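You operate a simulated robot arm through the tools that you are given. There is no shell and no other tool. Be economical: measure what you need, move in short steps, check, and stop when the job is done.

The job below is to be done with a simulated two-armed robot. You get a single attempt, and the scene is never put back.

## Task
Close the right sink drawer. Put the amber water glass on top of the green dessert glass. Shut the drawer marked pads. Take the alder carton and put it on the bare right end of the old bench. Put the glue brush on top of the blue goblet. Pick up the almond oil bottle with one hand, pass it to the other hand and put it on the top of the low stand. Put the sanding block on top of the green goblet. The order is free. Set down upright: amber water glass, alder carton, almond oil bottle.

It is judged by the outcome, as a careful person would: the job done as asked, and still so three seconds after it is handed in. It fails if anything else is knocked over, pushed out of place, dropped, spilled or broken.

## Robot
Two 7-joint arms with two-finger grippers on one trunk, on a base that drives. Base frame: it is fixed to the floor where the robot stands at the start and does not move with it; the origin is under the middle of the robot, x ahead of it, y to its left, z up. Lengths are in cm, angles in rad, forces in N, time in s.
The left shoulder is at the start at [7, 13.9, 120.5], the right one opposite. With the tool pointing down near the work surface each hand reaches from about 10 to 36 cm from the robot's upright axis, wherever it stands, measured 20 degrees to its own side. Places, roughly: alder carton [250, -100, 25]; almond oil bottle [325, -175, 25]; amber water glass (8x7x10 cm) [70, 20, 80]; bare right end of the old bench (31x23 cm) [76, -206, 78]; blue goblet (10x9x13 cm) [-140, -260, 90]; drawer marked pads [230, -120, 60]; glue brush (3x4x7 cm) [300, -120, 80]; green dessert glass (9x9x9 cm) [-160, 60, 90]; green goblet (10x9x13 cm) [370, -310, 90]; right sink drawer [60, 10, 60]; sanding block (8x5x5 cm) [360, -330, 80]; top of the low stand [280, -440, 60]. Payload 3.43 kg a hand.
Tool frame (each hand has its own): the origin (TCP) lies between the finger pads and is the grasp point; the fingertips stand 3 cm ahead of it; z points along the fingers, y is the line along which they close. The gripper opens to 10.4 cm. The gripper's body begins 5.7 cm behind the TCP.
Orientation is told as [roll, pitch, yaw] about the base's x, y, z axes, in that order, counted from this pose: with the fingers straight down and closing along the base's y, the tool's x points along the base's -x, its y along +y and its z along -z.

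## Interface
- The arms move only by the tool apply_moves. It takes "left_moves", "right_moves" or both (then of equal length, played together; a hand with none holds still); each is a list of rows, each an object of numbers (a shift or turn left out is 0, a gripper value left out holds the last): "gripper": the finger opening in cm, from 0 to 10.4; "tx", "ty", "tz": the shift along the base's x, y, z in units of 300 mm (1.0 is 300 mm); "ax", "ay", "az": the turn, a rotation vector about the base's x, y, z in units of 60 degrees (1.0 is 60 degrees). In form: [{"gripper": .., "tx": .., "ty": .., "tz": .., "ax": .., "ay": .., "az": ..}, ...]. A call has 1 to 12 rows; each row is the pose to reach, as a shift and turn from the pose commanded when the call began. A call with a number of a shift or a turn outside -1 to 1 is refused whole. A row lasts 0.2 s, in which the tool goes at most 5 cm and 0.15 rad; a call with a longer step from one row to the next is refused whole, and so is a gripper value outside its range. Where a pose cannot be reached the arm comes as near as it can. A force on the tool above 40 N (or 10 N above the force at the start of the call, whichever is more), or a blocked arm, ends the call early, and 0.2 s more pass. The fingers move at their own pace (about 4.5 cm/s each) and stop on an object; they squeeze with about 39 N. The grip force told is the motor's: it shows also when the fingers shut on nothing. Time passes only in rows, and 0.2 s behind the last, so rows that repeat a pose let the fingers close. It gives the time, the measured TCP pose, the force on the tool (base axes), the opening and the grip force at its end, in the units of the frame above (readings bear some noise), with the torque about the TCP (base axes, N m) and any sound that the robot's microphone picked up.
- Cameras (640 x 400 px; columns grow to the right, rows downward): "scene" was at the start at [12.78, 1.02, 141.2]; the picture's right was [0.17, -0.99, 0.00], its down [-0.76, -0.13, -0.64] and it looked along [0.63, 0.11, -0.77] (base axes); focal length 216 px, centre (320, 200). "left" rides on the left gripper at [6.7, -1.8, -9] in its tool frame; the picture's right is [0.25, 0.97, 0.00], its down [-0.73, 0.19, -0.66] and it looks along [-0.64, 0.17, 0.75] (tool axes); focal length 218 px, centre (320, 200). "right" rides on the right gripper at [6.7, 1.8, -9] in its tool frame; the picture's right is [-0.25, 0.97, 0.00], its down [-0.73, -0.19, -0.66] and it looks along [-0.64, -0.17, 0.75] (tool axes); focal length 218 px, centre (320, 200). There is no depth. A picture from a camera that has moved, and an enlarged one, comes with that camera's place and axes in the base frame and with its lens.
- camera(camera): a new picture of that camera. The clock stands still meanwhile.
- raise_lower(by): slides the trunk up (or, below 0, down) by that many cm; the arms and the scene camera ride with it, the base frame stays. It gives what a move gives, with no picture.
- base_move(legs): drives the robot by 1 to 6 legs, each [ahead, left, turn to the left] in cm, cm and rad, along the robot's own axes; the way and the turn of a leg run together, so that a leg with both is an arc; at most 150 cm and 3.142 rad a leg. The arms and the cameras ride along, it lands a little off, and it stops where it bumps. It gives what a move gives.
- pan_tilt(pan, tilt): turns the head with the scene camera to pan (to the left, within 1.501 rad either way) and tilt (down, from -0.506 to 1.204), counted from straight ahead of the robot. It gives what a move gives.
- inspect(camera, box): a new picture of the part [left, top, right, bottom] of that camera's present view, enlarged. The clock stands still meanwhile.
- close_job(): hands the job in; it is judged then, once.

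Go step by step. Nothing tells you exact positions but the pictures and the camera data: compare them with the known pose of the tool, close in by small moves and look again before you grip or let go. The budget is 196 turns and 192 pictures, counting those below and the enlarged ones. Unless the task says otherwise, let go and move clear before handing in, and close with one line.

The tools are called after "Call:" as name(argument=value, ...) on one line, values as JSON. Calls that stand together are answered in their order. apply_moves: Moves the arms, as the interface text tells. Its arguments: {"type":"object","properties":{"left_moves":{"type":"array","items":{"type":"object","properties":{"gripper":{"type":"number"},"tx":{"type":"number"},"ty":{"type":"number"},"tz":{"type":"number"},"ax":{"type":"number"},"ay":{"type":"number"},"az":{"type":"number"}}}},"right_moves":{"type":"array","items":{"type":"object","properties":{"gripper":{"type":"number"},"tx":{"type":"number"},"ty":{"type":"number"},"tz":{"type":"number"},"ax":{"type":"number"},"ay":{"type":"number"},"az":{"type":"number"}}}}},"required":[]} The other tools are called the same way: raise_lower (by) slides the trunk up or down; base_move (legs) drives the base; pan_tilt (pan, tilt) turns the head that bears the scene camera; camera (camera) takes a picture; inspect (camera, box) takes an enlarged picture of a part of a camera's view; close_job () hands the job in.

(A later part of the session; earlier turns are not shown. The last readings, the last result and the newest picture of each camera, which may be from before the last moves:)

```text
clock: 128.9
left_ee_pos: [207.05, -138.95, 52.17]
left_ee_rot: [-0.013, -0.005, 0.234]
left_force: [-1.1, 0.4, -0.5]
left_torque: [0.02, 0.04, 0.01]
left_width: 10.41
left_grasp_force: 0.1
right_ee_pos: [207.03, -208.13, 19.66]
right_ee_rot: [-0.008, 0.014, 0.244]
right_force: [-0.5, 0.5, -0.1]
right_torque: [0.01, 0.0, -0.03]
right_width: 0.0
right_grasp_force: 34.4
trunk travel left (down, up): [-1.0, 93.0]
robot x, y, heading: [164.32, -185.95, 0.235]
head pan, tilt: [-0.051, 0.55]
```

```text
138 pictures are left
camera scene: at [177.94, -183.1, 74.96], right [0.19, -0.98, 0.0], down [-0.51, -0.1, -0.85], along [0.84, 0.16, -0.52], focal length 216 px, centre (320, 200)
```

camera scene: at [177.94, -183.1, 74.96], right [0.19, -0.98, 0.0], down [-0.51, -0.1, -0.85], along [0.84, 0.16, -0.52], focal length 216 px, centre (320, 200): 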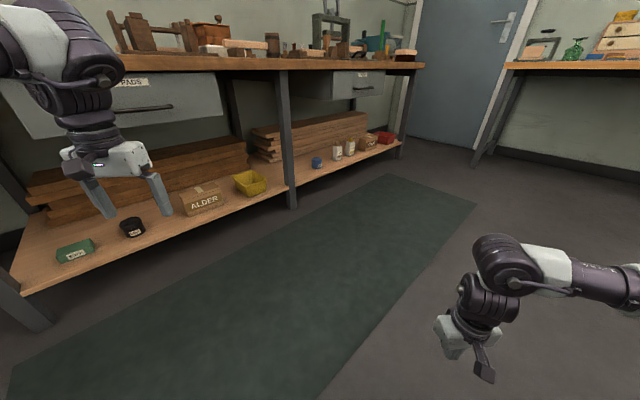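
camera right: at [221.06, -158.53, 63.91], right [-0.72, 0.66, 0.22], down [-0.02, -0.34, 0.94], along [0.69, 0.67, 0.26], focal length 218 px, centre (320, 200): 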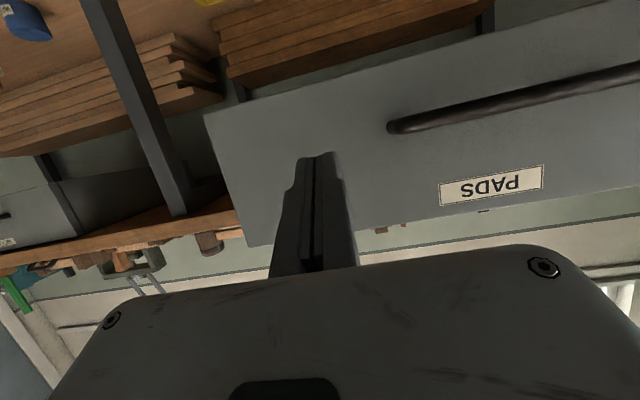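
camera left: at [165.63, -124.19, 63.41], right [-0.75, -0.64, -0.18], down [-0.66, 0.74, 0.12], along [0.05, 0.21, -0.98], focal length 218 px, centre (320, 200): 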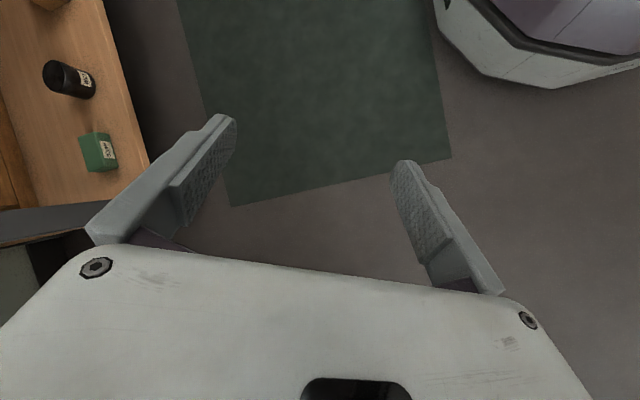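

The hand turns freely this way. I'll bring it in front, lower it and finish the yaw, then add the sideways lean.

Call:
apply_moves(left_moves=[{"az": -0.12, "tx": 0.02, "ty": -0.1, "tz": -0.1}, {"az": -0.24, "tx": 0.04, "ty": -0.2, "tz": -0.2}, {"az": -0.36, "tx": 0.06, "ty": -0.3, "tz": -0.3}, {"az": -0.48, "tx": 0.08, "ty": -0.4, "tz": -0.4}, {"az": -0.6, "tx": 0.09, "ty": -0.5, "tz": -0.5}, {"az": -0.72, "tx": 0.1, "ty": -0.573, "tz": -0.6}, {"az": -0.826, "tx": 0.1, "ty": -0.573, "tz": -0.68}])

Call:
apply_moves(left_moves=[{"ax": 0.08, "ay": 0.11}, {"ax": 0.16, "ay": 0.22}, {"ax": 0.246, "ay": 0.336}])

Call:
camera(camera="scene")

Call:
camera(camera="left")

```text
clock: 130.5
left_ee_pos: [209.95, -156.15, 31.85]
left_ee_rot: [-0.014, -0.001, -0.631]
left_force: [0.6, -0.7, 0.3]
left_torque: [0.03, -0.01, 0.02]
left_width: 10.4
left_grasp_force: 0.0
right_ee_pos: [207.11, -208.18, 19.49]
right_ee_rot: [-0.006, 0.016, 0.246]
right_force: [0.0, 0.2, 0.0]
right_torque: [-0.01, 0.0, -0.02]
right_width: 0.0
right_grasp_force: 35.0
trunk travel left (down, up): [-1.0, 93.0]
robot x, y, heading: [163.99, -185.86, 0.237]
head pan, tilt: [-0.051, 0.55]
```

```text
refused: row 3 steps farther than a row can; nothing moved
```

```text
137 pictures are left
camera scene: at [177.94, -183.11, 74.97], right [0.19, -0.98, 0.0], down [-0.51, -0.1, -0.85], along [0.84, 0.16, -0.52], focal length 216 px, centre (320, 200)
```

scene: 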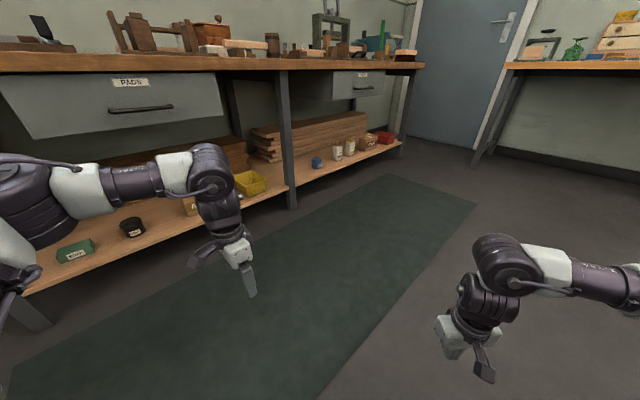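

```text
136 pictures are left
camera left: at [203.69, -153.61, 40.91], right [0.37, 0.93, -0.01], down [0.71, -0.27, 0.66], along [0.61, -0.25, -0.76], focal length 218 px, centre (320, 200)
```

left: 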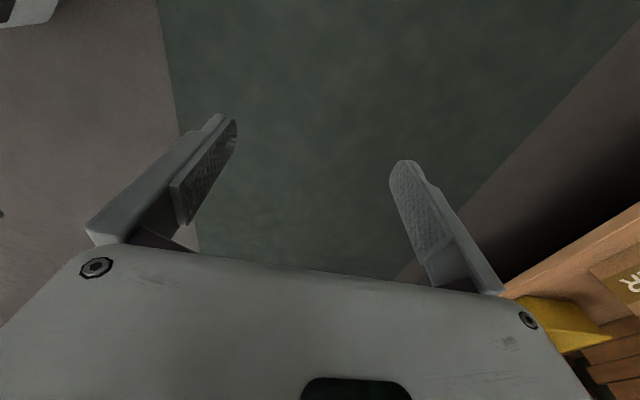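

Hand orientation is right. I'll lean it about 35° and drive so that it waits just in front of the shelf.

Call:
apply_moves(left_moves=[{"ax": 0.08, "ay": 0.11}, {"ax": 0.16, "ay": 0.22}, {"ax": 0.24, "ay": 0.33}, {"ax": 0.32, "ay": 0.44}, {"ax": 0.344, "ay": 0.471}])

Call:
base_move(legs=[[35, 17.6, 0]])

Call:
pan_tilt(pan=0.6, tilt=0.7)

Call:
camera(camera="scene")

Call:
camera(camera="left")

```text
clock: 131.7
left_ee_pos: [208.25, -156.5, 31.49]
left_ee_rot: [-0.011, 0.608, -0.629]
left_force: [0.0, -0.8, 0.6]
left_torque: [0.0, 0.03, 0.02]
left_width: 10.42
left_grasp_force: 0.0
left hand out of reach, approached as far as the arm can: row 4, 5
right_ee_pos: [207.01, -208.1, 19.58]
right_ee_rot: [-0.008, 0.015, 0.243]
right_force: [-0.5, 0.0, 0.1]
right_torque: [0.0, 0.0, 0.0]
right_width: 0.0
right_grasp_force: 34.3
trunk travel left (down, up): [-1.0, 93.0]
robot x, y, heading: [164.08, -185.75, 0.237]
head pan, tilt: [-0.051, 0.55]
```

```text
clock: 134.2
left_ee_pos: [238.3, -130.86, 31.5]
left_ee_rot: [-0.011, 0.603, -0.625]
left_force: [-0.9, 0.8, -0.5]
left_torque: [0.0, 0.0, -0.03]
left_width: 10.37
left_grasp_force: 0.1
right_ee_pos: [237.11, -182.71, 19.57]
right_ee_rot: [-0.007, 0.017, 0.246]
right_force: [0.2, 0.3, -0.3]
right_torque: [-0.04, 0.0, -0.01]
right_width: 0.0
right_grasp_force: 35.0
trunk travel left (down, up): [-1.0, 93.0]
robot x, y, heading: [193.95, -160.23, 0.239]
head pan, tilt: [-0.051, 0.55]
```

```text
clock: 135.2
left_ee_pos: [238.41, -130.88, 31.42]
left_ee_rot: [-0.011, 0.606, -0.625]
left_force: [0.9, 0.4, 0.2]
left_torque: [-0.01, -0.01, -0.01]
left_width: 10.39
left_grasp_force: 0.0
right_ee_pos: [237.14, -182.62, 19.69]
right_ee_rot: [-0.008, 0.015, 0.247]
right_force: [-0.6, 0.3, -0.5]
right_torque: [0.04, 0.01, -0.01]
right_width: 0.0
right_grasp_force: 34.5
trunk travel left (down, up): [-1.0, 93.0]
robot x, y, heading: [194.19, -160.81, 0.238]
head pan, tilt: [0.6, 0.7]
```

```text
135 pictures are left
camera scene: at [204.82, -153.05, 73.65], right [0.74, -0.67, 0.0], down [-0.43, -0.48, -0.77], along [0.51, 0.57, -0.64], focal length 216 px, centre (320, 200)
```

scene: 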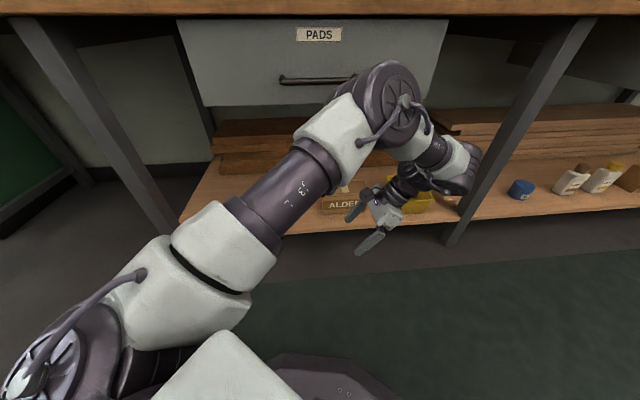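

```text
134 pictures are left
camera left: at [237.02, -132.12, 42.67], right [0.39, 0.91, 0.14], down [0.9, -0.41, 0.12], along [0.17, 0.07, -0.98], focal length 218 px, centre (320, 200)
```

left: 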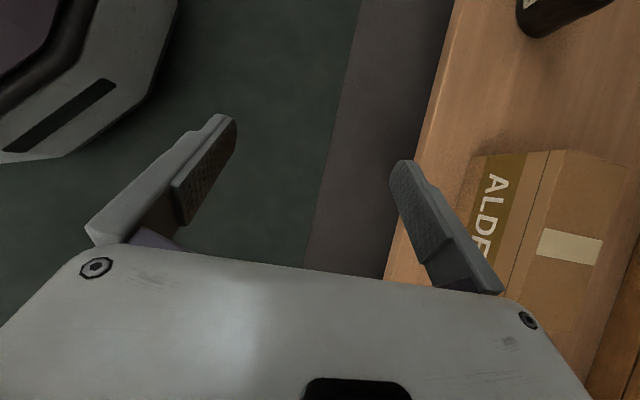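

The elbow would foul the drawer in this pose. I'll back off and test a straighter approach, with the hand leaning the other way, in line with the forearm.

Call:
base_move(legs=[[-15, -13, 0.35]])

Call:
apply_moves(left_moves=[{"az": -0.13}, {"az": -0.26}, {"az": -0.334}])

Call:
apply_moves(left_moves=[{"ax": -0.08, "ay": -0.11}, {"ax": -0.16, "ay": -0.22}, {"ax": -0.24, "ay": -0.33}, {"ax": -0.32, "ay": -0.44}, {"ax": -0.4, "ay": -0.55}, {"ax": -0.48, "ay": -0.66}, {"ax": -0.56, "ay": -0.77}, {"ax": -0.64, "ay": -0.88}])

Call:
camera(camera="scene")

```text
clock: 136.8
left_ee_pos: [217.22, -135.25, 31.64]
left_ee_rot: [-0.011, 0.606, -0.278]
left_force: [-0.1, 0.2, -0.5]
left_torque: [-0.01, 0.0, 0.01]
left_width: 10.41
left_grasp_force: 0.1
right_ee_pos: [233.73, -184.36, 19.75]
right_ee_rot: [-0.006, 0.018, 0.598]
right_force: [0.0, 0.4, 0.4]
right_torque: [-0.01, 0.02, 0.0]
right_width: 0.01
right_grasp_force: 34.6
trunk travel left (down, up): [-1.0, 93.0]
robot x, y, heading: [185.85, -178.07, 0.591]
head pan, tilt: [0.6, 0.7]
```

```text
clock: 137.6
left_ee_pos: [217.15, -135.35, 31.6]
left_ee_rot: [-0.011, 0.605, -0.627]
left_force: [0.2, 0.2, -0.4]
left_torque: [0.01, -0.01, 0.02]
left_width: 10.4
left_grasp_force: 0.1
right_ee_pos: [233.76, -184.29, 19.66]
right_ee_rot: [-0.007, 0.016, 0.595]
right_force: [0.0, -0.2, 0.0]
right_torque: [-0.01, -0.03, -0.01]
right_width: 0.02
right_grasp_force: 34.0
trunk travel left (down, up): [-1.0, 93.0]
robot x, y, heading: [185.65, -178.3, 0.591]
head pan, tilt: [0.6, 0.7]
```

```text
clock: 139.4
left_ee_pos: [217.18, -135.27, 31.54]
left_ee_rot: [-0.012, -0.535, -0.627]
left_force: [0.3, -0.4, -0.2]
left_torque: [0.01, 0.02, -0.01]
left_width: 10.42
left_grasp_force: 0.0
right_ee_pos: [233.8, -184.38, 19.7]
right_ee_rot: [-0.004, 0.017, 0.595]
right_force: [-0.4, 0.8, 0.1]
right_torque: [-0.01, 0.0, 0.0]
right_width: 0.01
right_grasp_force: 34.8
trunk travel left (down, up): [-1.0, 93.0]
robot x, y, heading: [185.76, -178.33, 0.588]
head pan, tilt: [0.6, 0.7]
```

```text
133 pictures are left
camera scene: at [193.2, -167.73, 73.66], right [0.93, -0.37, 0.0], down [-0.24, -0.6, -0.76], along [0.28, 0.71, -0.64], focal length 216 px, centre (320, 200)
```

scene: 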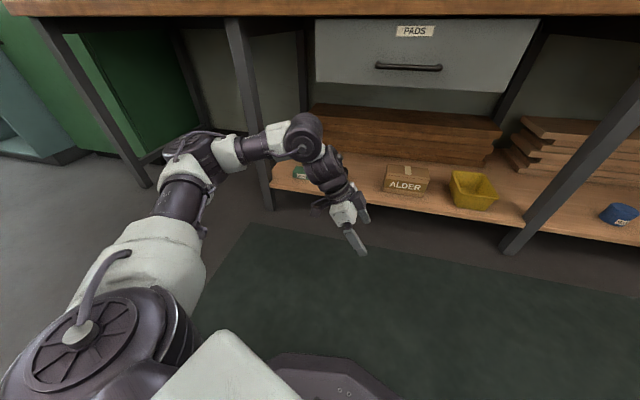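

This pose works, with the elbow low and out to the left. I'll extend the arm toward the bench to straighten it and see where the elbow goes.

Call:
apply_moves(left_moves=[{"tx": 0.08, "ty": 0.1}, {"tx": 0.16, "ty": 0.21}, {"tx": 0.24, "ty": 0.3}, {"tx": 0.28, "ty": 0.38}])

Call:
camera(camera="scene")

Call:
camera(camera="left")

```text
clock: 140.4
left_ee_pos: [225.62, -123.9, 31.56]
left_ee_rot: [-0.015, -0.535, -0.627]
left_force: [0.6, 0.6, -0.1]
left_torque: [0.03, -0.01, 0.03]
left_width: 10.41
left_grasp_force: 0.0
right_ee_pos: [233.87, -184.34, 19.73]
right_ee_rot: [-0.009, 0.015, 0.596]
right_force: [-1.2, -0.5, 0.3]
right_torque: [-0.01, 0.03, -0.04]
right_width: 0.0
right_grasp_force: 35.3
trunk travel left (down, up): [-1.0, 93.0]
robot x, y, heading: [185.55, -178.16, 0.589]
head pan, tilt: [0.6, 0.7]
```

```text
132 pictures are left
camera scene: at [193.18, -167.72, 73.65], right [0.93, -0.37, 0.0], down [-0.24, -0.6, -0.76], along [0.28, 0.71, -0.64], focal length 216 px, centre (320, 200)
```

scene: 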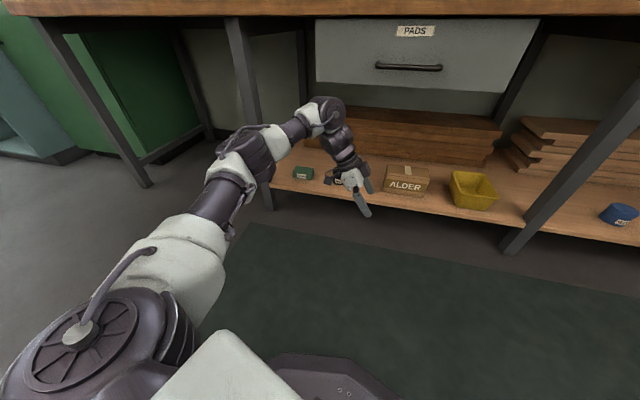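

```text
131 pictures are left
camera left: at [216.24, -119.27, 35.79], right [0.4, 0.91, -0.14], down [0.36, -0.01, 0.93], along [0.85, -0.42, -0.33], focal length 218 px, centre (320, 200)
```

left: 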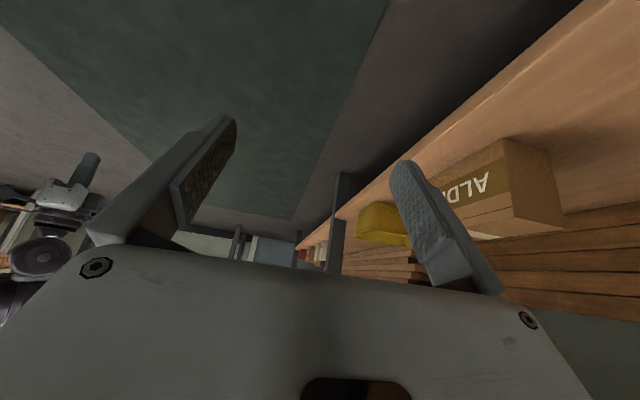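

The arm is nearly straight now, and the elbow trails about 27 cm behind the wrist, so it should stay outside the bench. I'll drive part of the way in and check alignment.

Call:
base_move(legs=[[14.7, -11.1, 0]])

Call:
camera(camera="scene")

Call:
camera(camera="left")

```text
clock: 141.9
left_ee_pos: [243.82, -124.84, 31.35]
left_ee_rot: [-0.013, -0.534, -0.625]
left_force: [0.1, 0.7, -0.5]
left_torque: [0.04, -0.02, 0.02]
left_width: 10.42
left_grasp_force: 0.0
right_ee_pos: [252.04, -185.24, 19.59]
right_ee_rot: [-0.006, 0.016, 0.596]
right_force: [0.3, -0.8, 0.0]
right_torque: [0.0, -0.02, -0.04]
right_width: 0.0
right_grasp_force: 34.2
trunk travel left (down, up): [-1.0, 93.0]
robot x, y, heading: [204.21, -178.77, 0.589]
head pan, tilt: [0.6, 0.7]
```

```text
130 pictures are left
camera scene: at [211.5, -168.64, 73.65], right [0.93, -0.37, 0.0], down [-0.24, -0.6, -0.76], along [0.28, 0.71, -0.64], focal length 216 px, centre (320, 200)
```

scene: 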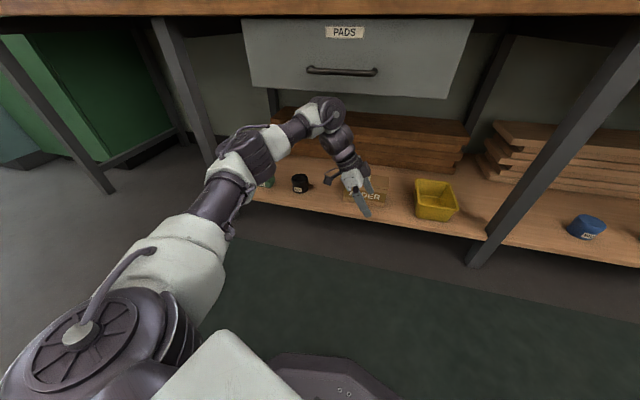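

```text
129 pictures are left
camera left: at [234.47, -120.18, 35.78], right [0.39, 0.91, -0.14], down [0.36, -0.01, 0.93], along [0.85, -0.42, -0.33], focal length 218 px, centre (320, 200)
```

left: 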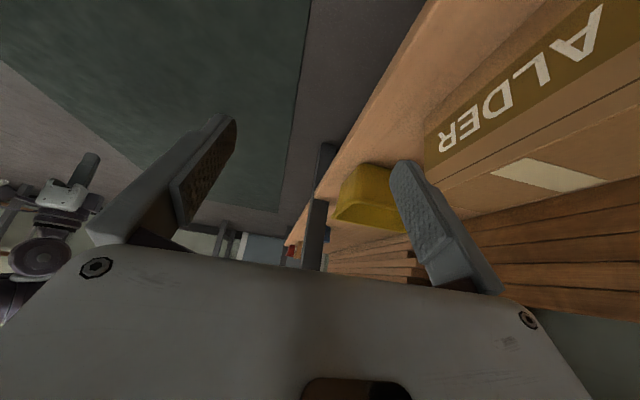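

The carton's front corner measures n≈55.5, as predicted. I'll drive in over it, still above its top.

Call:
base_move(legs=[[12.2, 4.5, 0]])

Call:
camera(camera="scene")

Call:
camera(camera="left")

```text
clock: 143.2
left_ee_pos: [251.29, -114.12, 30.27]
left_ee_rot: [-0.037, -0.527, -0.613]
left_force: [-0.6, -1.1, 0.8]
left_torque: [-0.03, 0.01, 0.0]
left_width: 10.36
left_grasp_force: 0.0
right_ee_pos: [259.58, -174.7, 19.55]
right_ee_rot: [-0.009, 0.024, 0.595]
right_force: [0.0, -0.1, 0.0]
right_torque: [0.01, 0.01, -0.04]
right_width: 0.0
right_grasp_force: 34.9
trunk travel left (down, up): [-1.0, 93.0]
robot x, y, heading: [211.77, -168.34, 0.587]
head pan, tilt: [0.6, 0.7]
```

```text
128 pictures are left
camera scene: at [219.3, -157.64, 73.53], right [0.93, -0.37, 0.0], down [-0.24, -0.6, -0.76], along [0.28, 0.71, -0.65], focal length 216 px, centre (320, 200)
```

scene: 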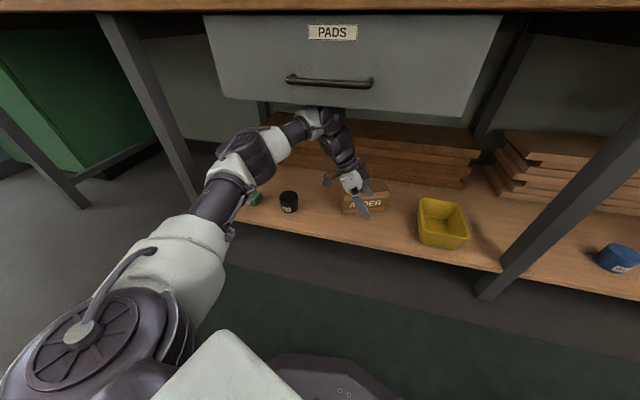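

```text
127 pictures are left
camera left: at [241.96, -109.51, 34.64], right [0.39, 0.91, -0.16], down [0.37, 0.0, 0.93], along [0.84, -0.42, -0.34], focal length 218 px, centre (320, 200)
```

left: 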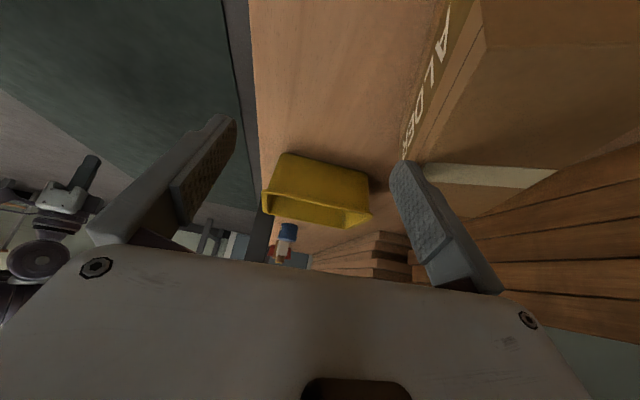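

The wrist seems to brush the drawer's underside, since the hand dropped 1 cm. I'll lean it further to lower the wrist, then look again.

Call:
apply_moves(left_moves=[{"ax": -0.07, "ay": -0.095}, {"ax": -0.138, "ay": -0.188}, {"ax": -0.138, "ay": -0.188, "tz": 0.01}])

Call:
camera(camera="scene")

Call:
camera(camera="left")

```text
clock: 144.0
left_ee_pos: [251.22, -114.16, 31.06]
left_ee_rot: [-0.031, -0.773, -0.612]
left_force: [0.0, 0.3, 0.1]
left_torque: [0.02, -0.01, -0.01]
left_width: 10.42
left_grasp_force: 0.1
right_ee_pos: [259.67, -174.67, 19.61]
right_ee_rot: [-0.007, 0.017, 0.595]
right_force: [-0.7, -0.2, -0.8]
right_torque: [0.01, 0.0, -0.03]
right_width: 0.0
right_grasp_force: 34.8
trunk travel left (down, up): [-1.0, 93.0]
robot x, y, heading: [212.06, -168.76, 0.59]
head pan, tilt: [0.6, 0.7]
```

```text
126 pictures are left
camera scene: at [219.06, -158.11, 73.66], right [0.93, -0.37, 0.0], down [-0.24, -0.6, -0.76], along [0.28, 0.71, -0.64], focal length 216 px, centre (320, 200)
```

scene: 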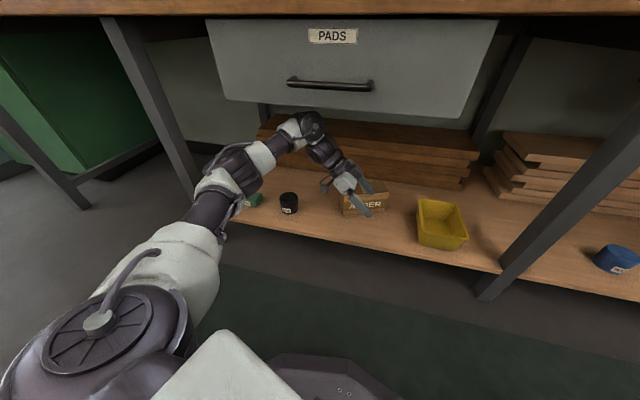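

```text
125 pictures are left
camera left: at [241.25, -109.19, 32.89], right [0.43, 0.88, -0.2], down [0.18, 0.13, 0.97], along [0.89, -0.45, -0.1], focal length 218 px, centre (320, 200)
```

left: 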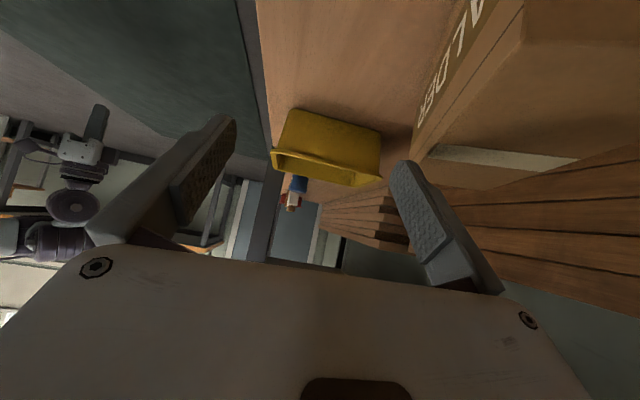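

The tape now measures about 7 cm deeper than before, so the carton's top is higher than I thought (~29) and the finger nudged it inward. There's still room behind it. I'll raise the hand, confirm, and go further in above it.

Call:
apply_moves(left_moves=[{"tz": 0.06}, {"tz": 0.115}, {"tz": 0.115}])

Call:
inspect(camera="scene", box=[250, 90, 410, 190])

Call:
inspect(camera="scene", box=[280, 150, 440, 250])

Call:
camera(camera="left")

```text
clock: 144.8
left_ee_pos: [251.07, -114.31, 33.43]
left_ee_rot: [-0.055, -0.765, -0.602]
left_force: [0.5, -1.1, -0.6]
left_torque: [-0.01, -0.02, 0.01]
left_width: 10.38
left_grasp_force: 0.1
right_ee_pos: [259.48, -174.75, 19.48]
right_ee_rot: [-0.012, 0.02, 0.598]
right_force: [0.5, -0.4, -1.1]
right_torque: [0.01, 0.01, -0.01]
right_width: 0.0
right_grasp_force: 34.9
trunk travel left (down, up): [-1.0, 93.0]
robot x, y, heading: [211.41, -168.74, 0.589]
head pan, tilt: [0.6, 0.7]
```

```text
4.00 times, centred on (330, 140) of scene
camera zoom: at [219.12, -157.83, 73.45], right [0.93, -0.37, 0.0], down [-0.24, -0.6, -0.76], along [0.28, 0.71, -0.65], focal length 866 px, centre (280, 440)
```

zoom: 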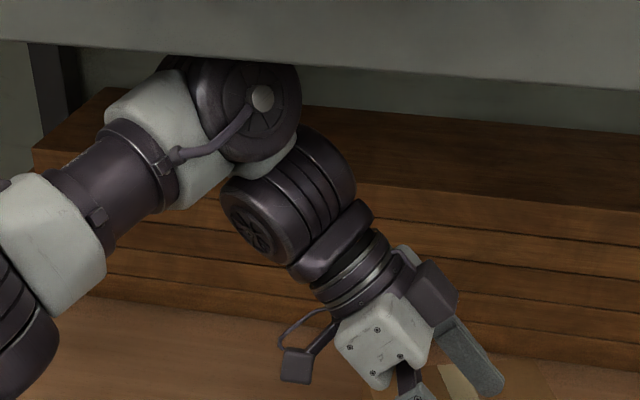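

```text
4.00 times, centred on (360, 200) of scene
camera zoom: at [219.12, -157.83, 73.45], right [0.93, -0.37, 0.0], down [-0.24, -0.6, -0.76], along [0.28, 0.71, -0.65], focal length 866 px, centre (160, 200)
```

zoom: 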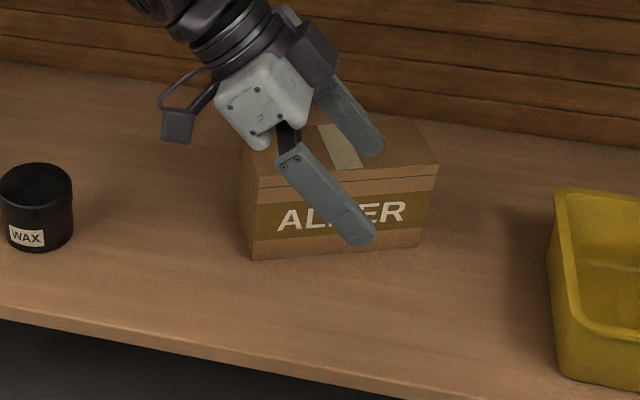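

```text
122 pictures are left
camera left: at [241.08, -109.29, 35.22], right [0.42, 0.88, -0.21], down [0.19, 0.14, 0.97], along [0.88, -0.45, -0.11], focal length 218 px, centre (320, 200)
```

left: 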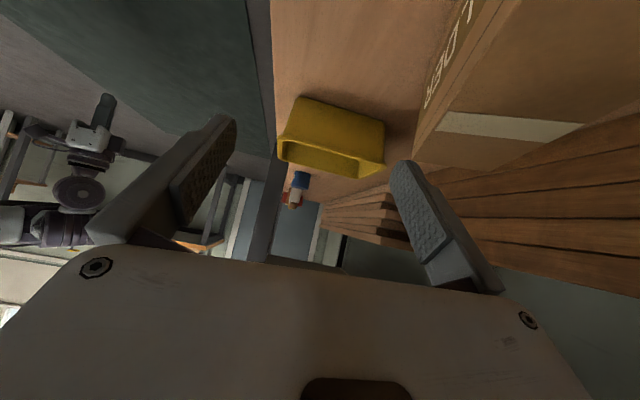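

The wrist disc is against the drawer underside again, so I'll lean to about 50° and come down a little. The fingers will still clear the carton top at about 27.5. Then I'll continue in by base.

Call:
apply_moves(left_moves=[{"ax": -0.03, "ay": -0.04, "tz": -0.03}, {"ax": -0.055, "ay": -0.075, "tz": -0.06}, {"ax": -0.055, "ay": -0.075, "tz": -0.06}])

Call:
base_move(legs=[[6.2, 1.3, 0]])

Call:
camera(camera="scene")

Call:
camera(camera="left")

```text
clock: 145.6
left_ee_pos: [251.13, -114.21, 32.87]
left_ee_rot: [-0.034, -0.868, -0.612]
left_force: [-0.1, 1.2, -0.2]
left_torque: [0.01, 0.01, -0.01]
left_width: 10.39
left_grasp_force: 0.0
right_ee_pos: [259.67, -174.71, 19.68]
right_ee_rot: [-0.005, 0.015, 0.596]
right_force: [0.6, -0.3, -1.2]
right_torque: [0.03, 0.0, 0.01]
right_width: 0.0
right_grasp_force: 34.6
trunk travel left (down, up): [-1.0, 93.0]
robot x, y, heading: [211.29, -168.58, 0.593]
head pan, tilt: [0.6, 0.7]
```

```text
clock: 146.6
left_ee_pos: [255.71, -109.65, 32.75]
left_ee_rot: [-0.034, -0.867, -0.612]
left_force: [-0.3, 0.2, 0.3]
left_torque: [0.0, -0.04, 0.0]
left_width: 10.39
left_grasp_force: 0.0
right_ee_pos: [264.12, -170.2, 19.57]
right_ee_rot: [-0.007, 0.016, 0.596]
right_force: [0.3, 0.1, -0.6]
right_torque: [0.03, 0.0, 0.0]
right_width: 0.03
right_grasp_force: 34.8
trunk travel left (down, up): [-1.0, 93.0]
robot x, y, heading: [216.14, -163.98, 0.594]
head pan, tilt: [0.6, 0.7]
```

```text
121 pictures are left
camera scene: at [223.51, -153.57, 73.65], right [0.93, -0.37, 0.0], down [-0.24, -0.6, -0.76], along [0.28, 0.71, -0.64], focal length 216 px, centre (320, 200)
```

scene: 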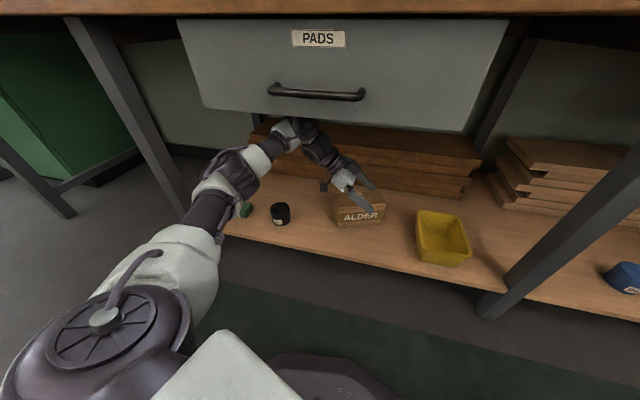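

```text
120 pictures are left
camera left: at [245.53, -104.62, 33.46], right [0.44, 0.87, -0.21], down [0.1, 0.19, 0.98], along [0.89, -0.45, -0.01], focal length 218 px, centre (320, 200)
```

left: 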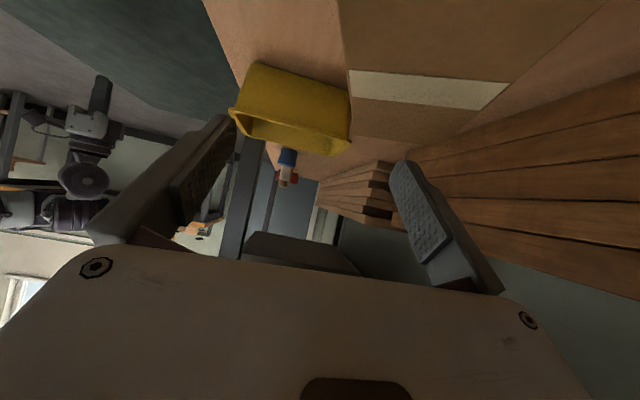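

The carton spans about n 61.6–68.4, and the hand is at 62.4. I'll shift 2.9 cm in, then lower in steps around it.

Call:
apply_moves(left_moves=[{"tx": 0.03, "ty": 0.04}, {"tx": 0.057, "ty": 0.078}, {"tx": 0.057, "ty": 0.078, "tz": -0.05}, {"tx": 0.057, "ty": 0.078, "tz": -0.09}])

Call:
camera(camera="left")

Call:
inspect(camera="scene", box=[260, 110, 420, 230])

```text
clock: 147.6
left_ee_pos: [257.33, -107.4, 30.66]
left_ee_rot: [-0.021, -0.875, -0.621]
left_force: [-2.1, 2.7, 14.9]
left_torque: [0.44, -0.69, 0.11]
left_width: 10.19
left_grasp_force: 0.0
right_ee_pos: [264.13, -170.18, 19.64]
right_ee_rot: [-0.005, 0.015, 0.597]
right_force: [-0.1, -0.6, 0.4]
right_torque: [0.01, -0.01, 0.03]
right_width: 0.0
right_grasp_force: 34.3
trunk travel left (down, up): [-1.0, 93.0]
robot x, y, heading: [215.93, -163.83, 0.589]
head pan, tilt: [0.6, 0.7]
```

```text
119 pictures are left
camera left: at [247.27, -102.26, 31.2], right [0.44, 0.87, -0.21], down [0.09, 0.19, 0.98], along [0.89, -0.45, 0.0], focal length 218 px, centre (320, 200)
```

left: 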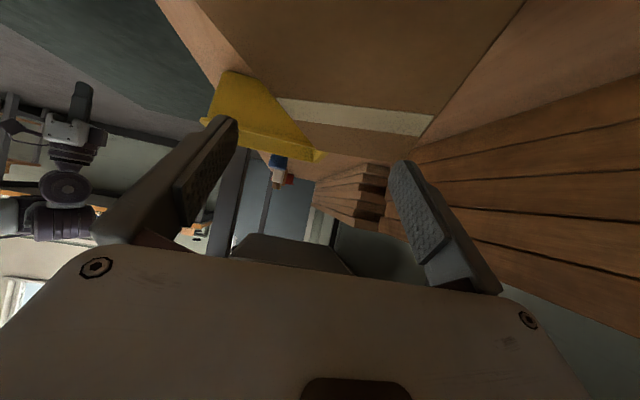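

```text
3.33 times, centred on (340, 170) of scene
camera zoom: at [223.42, -153.66, 73.72], right [0.93, -0.37, 0.0], down [-0.24, -0.6, -0.77], along [0.28, 0.71, -0.64], focal length 722 px, centre (253, 300)
```

zoom: 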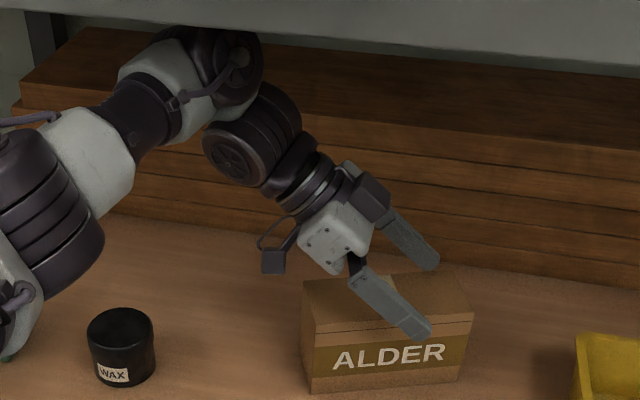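

The back fingertip is pressing on the carton's top near its rear edge. I'll lift a bit, shift about 1.2 cm deeper, and lower again.

Call:
apply_moves(left_moves=[{"tz": 0.04}, {"tz": 0.04, "tx": 0.024, "ty": 0.032}, {"tz": 0.01, "tx": 0.024, "ty": 0.032}, {"tz": -0.02, "tx": 0.024, "ty": 0.032}, {"tz": -0.04, "tx": 0.024, "ty": 0.032}])

Call:
camera(camera="left")

Call:
inspect(camera="scene", box=[300, 150, 400, 230])

```text
clock: 148.8
left_ee_pos: [257.92, -106.52, 29.01]
left_ee_rot: [-0.035, -0.867, -0.61]
left_force: [-0.4, -0.2, 0.1]
left_torque: [0.0, -0.01, -0.03]
left_width: 10.4
left_grasp_force: 0.1
right_ee_pos: [264.06, -170.24, 19.65]
right_ee_rot: [-0.007, 0.016, 0.596]
right_force: [-0.3, 0.1, 0.0]
right_torque: [0.02, 0.03, -0.01]
right_width: 0.03
right_grasp_force: 34.7
trunk travel left (down, up): [-1.0, 93.0]
robot x, y, heading: [216.39, -163.82, 0.594]
head pan, tilt: [0.6, 0.7]
```

```text
117 pictures are left
camera left: at [247.97, -101.35, 29.61], right [0.44, 0.87, -0.21], down [0.1, 0.19, 0.98], along [0.89, -0.45, -0.01], focal length 218 px, centre (320, 200)
```

left: 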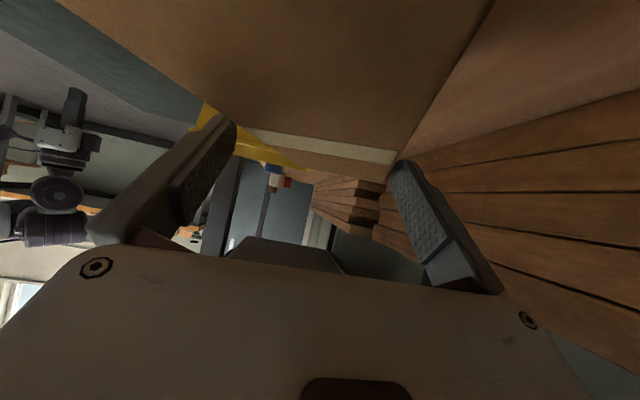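

```text
5.00 times, centred on (350, 190) of scene
camera zoom: at [223.52, -153.57, 73.65], right [0.93, -0.37, 0.0], down [-0.24, -0.6, -0.76], along [0.28, 0.71, -0.64], focal length 1083 px, centre (170, 250)
```

zoom: 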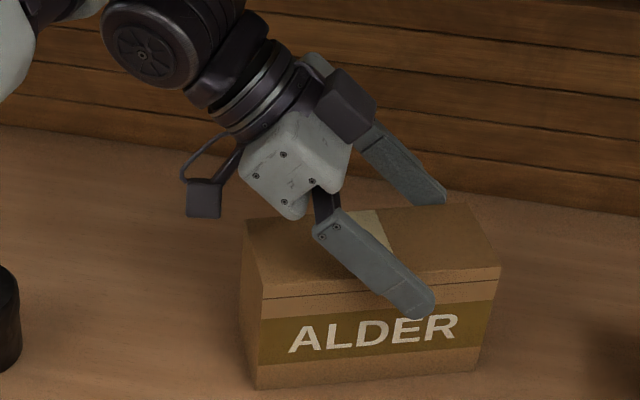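

The fingers now straddle the carton with no contact. I'll lower 1.8 cm more and close.

Call:
apply_moves(left_moves=[{"tz": -0.03}, {"tz": -0.06}])

Call:
apply_moves(left_moves=[{"gripper": 9}, {"gripper": 7}, {"gripper": 5}, {"gripper": 5}, {"gripper": 5}])

Call:
camera(camera="left")

Call:
inspect(camera="scene", box=[300, 150, 400, 230])

```text
clock: 149.4
left_ee_pos: [258.11, -106.5, 27.12]
left_ee_rot: [-0.035, -0.866, -0.61]
left_force: [0.3, -0.2, 0.6]
left_torque: [0.02, -0.01, 0.02]
left_width: 10.41
left_grasp_force: 0.1
right_ee_pos: [264.04, -170.2, 19.47]
right_ee_rot: [-0.007, 0.016, 0.597]
right_force: [1.3, 0.2, -0.6]
right_torque: [0.0, 0.01, 0.0]
right_width: 0.01
right_grasp_force: 34.1
trunk travel left (down, up): [-1.0, 93.0]
robot x, y, heading: [216.15, -163.68, 0.593]
head pan, tilt: [0.6, 0.7]
```

```text
clock: 150.6
left_ee_pos: [258.04, -106.49, 27.12]
left_ee_rot: [-0.033, -0.866, -0.613]
left_force: [0.0, 1.4, 0.4]
left_torque: [0.19, -0.38, 0.11]
left_width: 6.97
left_grasp_force: 38.3
right_ee_pos: [264.05, -170.19, 19.53]
right_ee_rot: [-0.007, 0.015, 0.598]
right_force: [0.1, 0.4, 0.2]
right_torque: [0.0, -0.02, 0.0]
right_width: 0.02
right_grasp_force: 34.7
trunk travel left (down, up): [-1.0, 93.0]
robot x, y, heading: [215.73, -164.05, 0.59]
head pan, tilt: [0.6, 0.7]
```

```text
115 pictures are left
camera left: at [248.01, -101.3, 27.81], right [0.44, 0.87, -0.21], down [0.1, 0.19, 0.98], along [0.89, -0.45, -0.01], focal length 218 px, centre (320, 200)
```

left: 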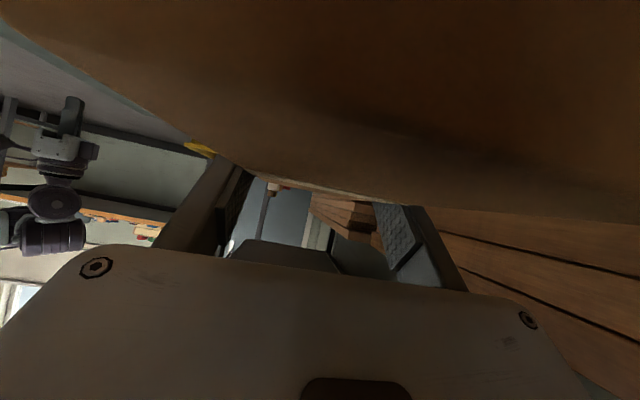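

```text
5.00 times, centred on (350, 190) of scene
camera zoom: at [223.51, -153.58, 73.65], right [0.93, -0.37, 0.0], down [-0.24, -0.6, -0.76], along [0.28, 0.71, -0.64], focal length 1083 px, centre (170, 250)
```

zoom: 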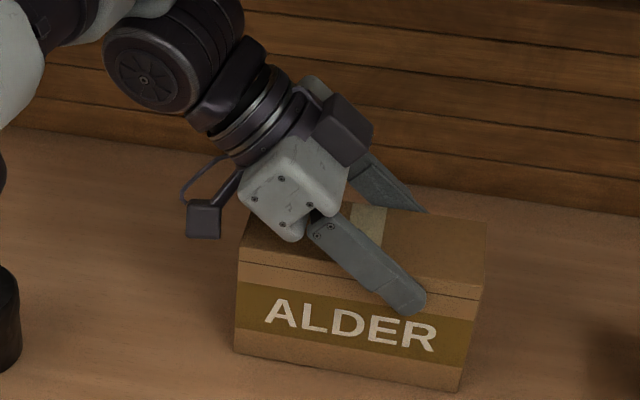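

The carton is gripped at 7 cm. I'll lift it about 2 cm and back straight out.

Call:
apply_moves(left_moves=[{"tz": 0.03}, {"tz": 0.06}, {"tz": 0.08}])

Call:
inspect(camera="scene", box=[260, 110, 420, 230])

```text
clock: 151.4
left_ee_pos: [257.93, -106.52, 29.34]
left_ee_rot: [-0.038, -0.868, -0.608]
left_force: [0.7, -0.8, -3.1]
left_torque: [-0.06, -0.04, 0.01]
left_width: 6.93
left_grasp_force: 38.4
right_ee_pos: [264.17, -170.09, 19.72]
right_ee_rot: [-0.007, 0.017, 0.599]
right_force: [0.5, -0.2, -0.9]
right_torque: [0.01, 0.02, 0.01]
right_width: 0.0
right_grasp_force: 34.4
trunk travel left (down, up): [-1.0, 93.0]
robot x, y, heading: [216.07, -164.28, 0.594]
head pan, tilt: [0.6, 0.7]
```

```text
3.33 times, centred on (340, 170) of scene
camera zoom: at [223.53, -153.55, 73.64], right [0.93, -0.37, 0.0], down [-0.24, -0.6, -0.76], along [0.28, 0.71, -0.64], focal length 722 px, centre (253, 300)
```

zoom: 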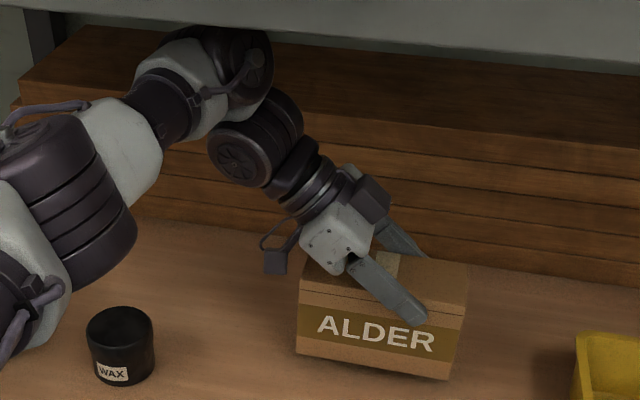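

Lifted, about 3 N and holding. I'll drive straight out.

Call:
base_move(legs=[[-14, -5.1, 0], [-42, -15.4, 0]])

Call:
raise_lower(by=40)

Call:
pan_tilt(pan=0.3, tilt=0.6)

Call:
camera(camera="scene")

```text
clock: 155.1
left_ee_pos: [222.66, -154.98, 29.41]
left_ee_rot: [-0.034, -0.868, -0.613]
left_force: [1.2, -0.3, -3.2]
left_torque: [-0.03, -0.05, 0.01]
left_width: 6.96
left_grasp_force: 38.3
right_ee_pos: [228.44, -218.76, 19.73]
right_ee_rot: [-0.007, 0.017, 0.591]
right_force: [0.3, 0.2, -0.1]
right_torque: [-0.06, -0.01, -0.03]
right_width: 0.0
right_grasp_force: 34.7
trunk travel left (down, up): [-1.0, 93.0]
robot x, y, heading: [180.7, -212.52, 0.59]
head pan, tilt: [0.6, 0.7]
```

```text
clock: 158.9
left_ee_pos: [222.6, -155.04, 69.4]
left_ee_rot: [-0.036, -0.867, -0.614]
left_force: [-0.1, 0.3, -2.7]
left_torque: [-0.06, -0.05, -0.02]
left_width: 6.95
left_grasp_force: 39.4
right_ee_pos: [228.45, -218.84, 59.62]
right_ee_rot: [-0.007, 0.016, 0.591]
right_force: [0.0, -0.2, -0.8]
right_torque: [-0.03, -0.01, 0.01]
right_width: 0.02
right_grasp_force: 34.6
trunk travel left (down, up): [-41.0, 53.0]
robot x, y, heading: [180.45, -212.16, 0.587]
head pan, tilt: [0.6, 0.7]
```

```text
clock: 159.7
left_ee_pos: [222.72, -155.06, 69.49]
left_ee_rot: [-0.035, -0.866, -0.616]
left_force: [-0.4, -1.2, -1.9]
left_torque: [-0.01, -0.04, 0.01]
left_width: 6.96
left_grasp_force: 39.1
right_ee_pos: [228.52, -218.75, 59.69]
right_ee_rot: [-0.007, 0.016, 0.591]
right_force: [0.2, 0.6, -0.1]
right_torque: [0.0, 0.01, 0.01]
right_width: 0.0
right_grasp_force: 34.7
trunk travel left (down, up): [-41.0, 53.0]
robot x, y, heading: [180.58, -212.41, 0.588]
head pan, tilt: [0.3, 0.6]
```

```text
112 pictures are left
camera scene: at [190.38, -202.98, 114.5], right [0.78, -0.63, 0.0], down [-0.36, -0.44, -0.82], along [0.52, 0.64, -0.57], focal length 216 px, centre (320, 200)
```

scene: 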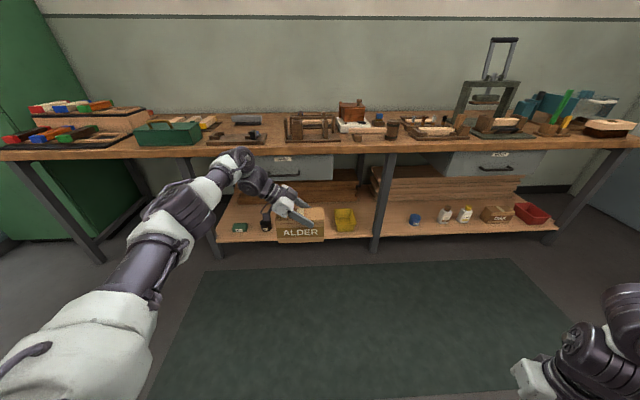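

Carton secured and the shelf is undisturbed. Now I'll raise the trunk, face the bench and approach the glue brush to measure it for the right hand.

Call:
raise_lower(by=40)

Call:
base_move(legs=[[0, 0, 0.352], [42, -32, 0]])

Call:
pan_tilt(pan=-0.2, tilt=0.6)

Call:
camera(camera="scene")

```text
clock: 163.5
left_ee_pos: [222.59, -155.02, 109.41]
left_ee_rot: [-0.036, -0.868, -0.615]
left_force: [-0.1, -0.8, -3.2]
left_torque: [-0.05, -0.07, 0.02]
left_width: 6.97
left_grasp_force: 38.8
right_ee_pos: [228.43, -218.73, 99.55]
right_ee_rot: [-0.006, 0.015, 0.594]
right_force: [-0.4, -1.0, 0.9]
right_torque: [0.03, 0.0, 0.02]
right_width: 0.0
right_grasp_force: 35.0
trunk travel left (down, up): [-81.0, 13.0]
robot x, y, heading: [180.57, -212.38, 0.59]
head pan, tilt: [0.3, 0.6]
```

```text
clock: 167.7
left_ee_pos: [250.95, -129.1, 109.48]
left_ee_rot: [-0.036, -0.866, -0.264]
left_force: [-0.4, -0.7, -3.9]
left_torque: [0.0, -0.03, 0.01]
left_width: 6.96
left_grasp_force: 39.1
right_ee_pos: [278.48, -186.91, 99.76]
right_ee_rot: [-0.006, 0.016, 0.943]
right_force: [-0.9, -1.1, 0.1]
right_torque: [-0.02, 0.0, -0.01]
right_width: 0.04
right_grasp_force: 34.8
trunk travel left (down, up): [-81.0, 13.0]
robot x, y, heading: [231.27, -197.83, 0.939]
head pan, tilt: [0.3, 0.6]
```

```text
clock: 168.6
left_ee_pos: [251.0, -129.22, 109.45]
left_ee_rot: [-0.038, -0.867, -0.263]
left_force: [0.1, -0.2, -2.5]
left_torque: [-0.03, -0.06, -0.01]
left_width: 6.93
left_grasp_force: 39.0
right_ee_pos: [278.26, -187.08, 99.7]
right_ee_rot: [-0.009, 0.014, 0.942]
right_force: [-0.1, 0.2, 0.0]
right_torque: [-0.02, 0.0, -0.02]
right_width: 0.0
right_grasp_force: 34.6
trunk travel left (down, up): [-81.0, 13.0]
robot x, y, heading: [231.09, -197.38, 0.937]
head pan, tilt: [-0.201, 0.6]
```

```text
111 pictures are left
camera scene: at [240.77, -187.8, 154.51], right [0.67, -0.74, 0.0], down [-0.42, -0.38, -0.82], along [0.61, 0.55, -0.57], focal length 216 px, centre (320, 200)
```

scene: 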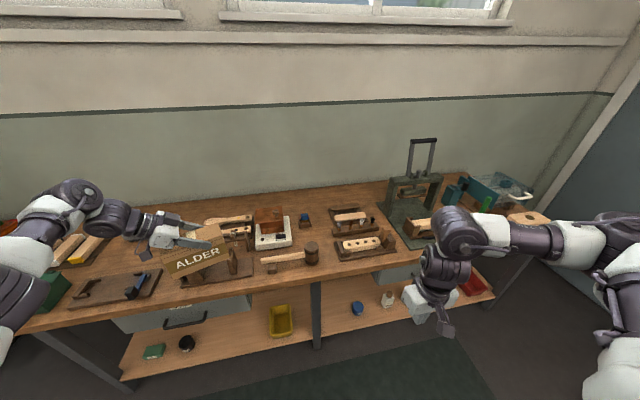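

The carton is held clear above the bench. Next, the brush.

Call:
inspect(camera="scene", box=[265, 190, 345, 240])

Call:
inspect(camera="scene", box=[140, 200, 260, 285])

```text
8.00 times, centred on (305, 215) of scene
camera zoom: at [240.77, -187.8, 154.51], right [0.67, -0.74, 0.0], down [-0.42, -0.38, -0.82], along [0.61, 0.55, -0.57], focal length 1732 px, centre (440, 80)
```

zoom: 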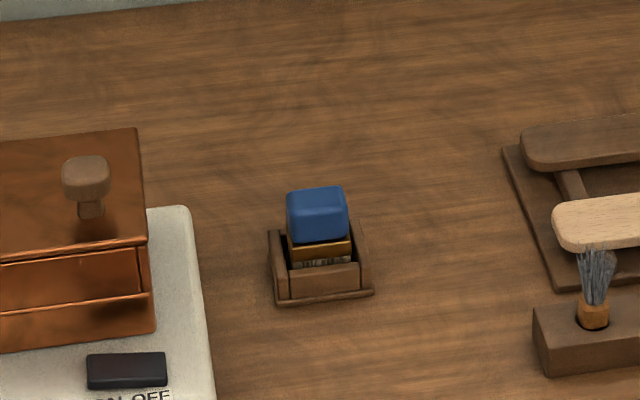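

```text
4.71 times, centred on (200, 242) of scene
camera zoom: at [240.77, -187.8, 154.51], right [0.67, -0.74, 0.0], down [-0.42, -0.38, -0.82], along [0.61, 0.55, -0.57], focal length 1019 px, centre (885, 0)
```

zoom: 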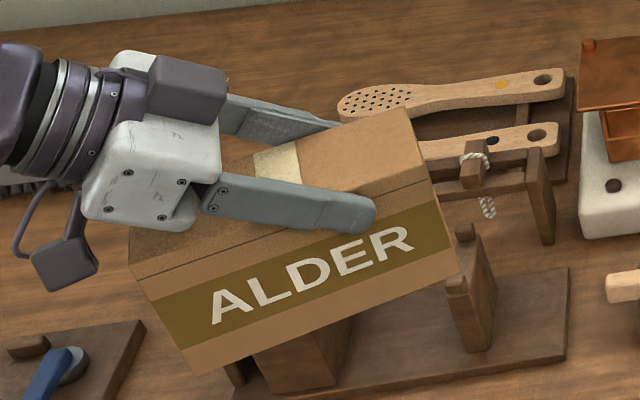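

The glue brush stands in a little tray, with a 4 cm wide blue head, top near z 86.5, at about (299.5, -123.8). I'll bring the right hand inward and open it, then drive closer.

Call:
apply_moves(right_moves=[{"tx": -0.1, "ty": 0.074, "gripper": 8}, {"tx": -0.2, "ty": 0.148, "tz": 0.05}, {"tx": -0.3, "ty": 0.222, "tz": 0.1}, {"tx": -0.4, "ty": 0.297, "tz": 0.15}])

Call:
base_move(legs=[[22, 5, 0]])

Call:
camera(camera="scene")

Call:
camera(camera="right")

```text
clock: 169.6
left_ee_pos: [250.9, -129.05, 109.36]
left_ee_rot: [-0.038, -0.865, -0.262]
left_force: [0.3, 0.7, -3.5]
left_torque: [-0.02, -0.07, -0.01]
left_width: 6.93
left_grasp_force: 38.9
right_ee_pos: [271.86, -176.98, 102.75]
right_ee_rot: [-0.004, 0.019, 0.946]
right_force: [0.0, -0.3, -0.1]
right_torque: [-0.01, 0.0, 0.03]
right_width: 7.99
right_grasp_force: 0.1
right hand out of reach, approached as far as the arm can: row 3, 4
trunk travel left (down, up): [-81.0, 13.0]
robot x, y, heading: [231.13, -197.43, 0.94]
head pan, tilt: [-0.201, 0.6]
```

```text
clock: 171.3
left_ee_pos: [260.0, -108.66, 109.59]
left_ee_rot: [-0.035, -0.869, -0.266]
left_force: [1.0, 0.5, -2.4]
left_torque: [-0.01, -0.06, 0.02]
left_width: 6.96
left_grasp_force: 38.7
right_ee_pos: [280.92, -156.64, 102.84]
right_ee_rot: [-0.004, 0.017, 0.945]
right_force: [-0.1, 0.5, 0.3]
right_torque: [0.01, 0.0, 0.0]
right_width: 8.01
right_grasp_force: 0.1
trunk travel left (down, up): [-81.0, 13.0]
robot x, y, heading: [240.39, -177.05, 0.936]
head pan, tilt: [-0.201, 0.6]
```

```text
108 pictures are left
camera scene: at [249.75, -167.31, 154.53], right [0.67, -0.74, 0.0], down [-0.42, -0.38, -0.83], along [0.61, 0.55, -0.56], focal length 216 px, centre (320, 200)
```

scene: 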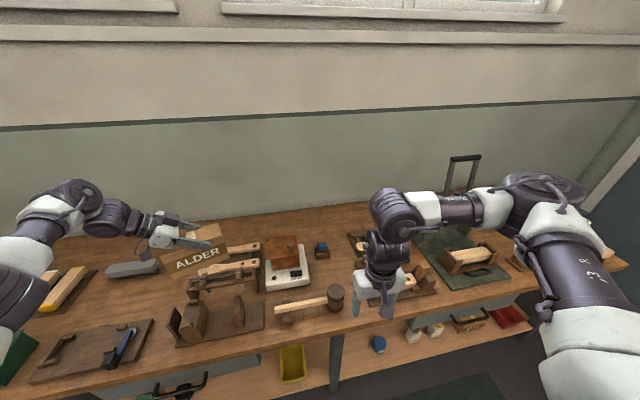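

```text
107 pictures are left
camera right: at [275.62, -160.85, 111.95], right [-0.64, 0.77, -0.01], down [0.59, 0.49, 0.65], along [0.5, 0.41, -0.76], focal length 218 px, centre (320, 200)
```

right: 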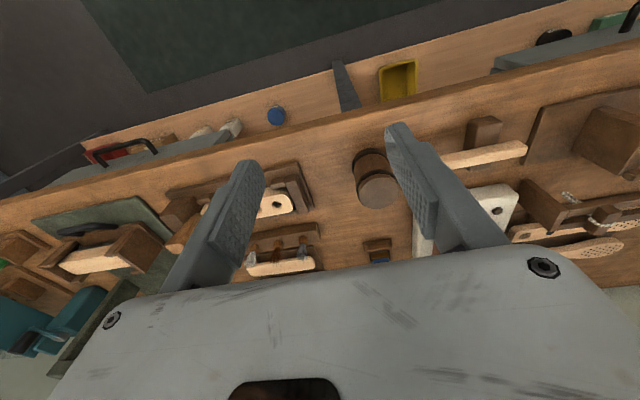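

Call:
inspect(camera="scene", box=[282, 225, 362, 275])

```text
8.00 times, centred on (322, 250) of scene
camera zoom: at [249.75, -167.31, 154.53], right [0.67, -0.74, 0.0], down [-0.42, -0.38, -0.83], along [0.61, 0.55, -0.56], focal length 1732 px, centre (304, -200)
```

zoom: 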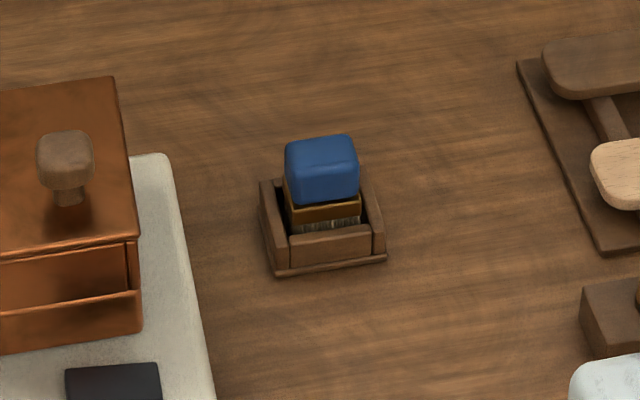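

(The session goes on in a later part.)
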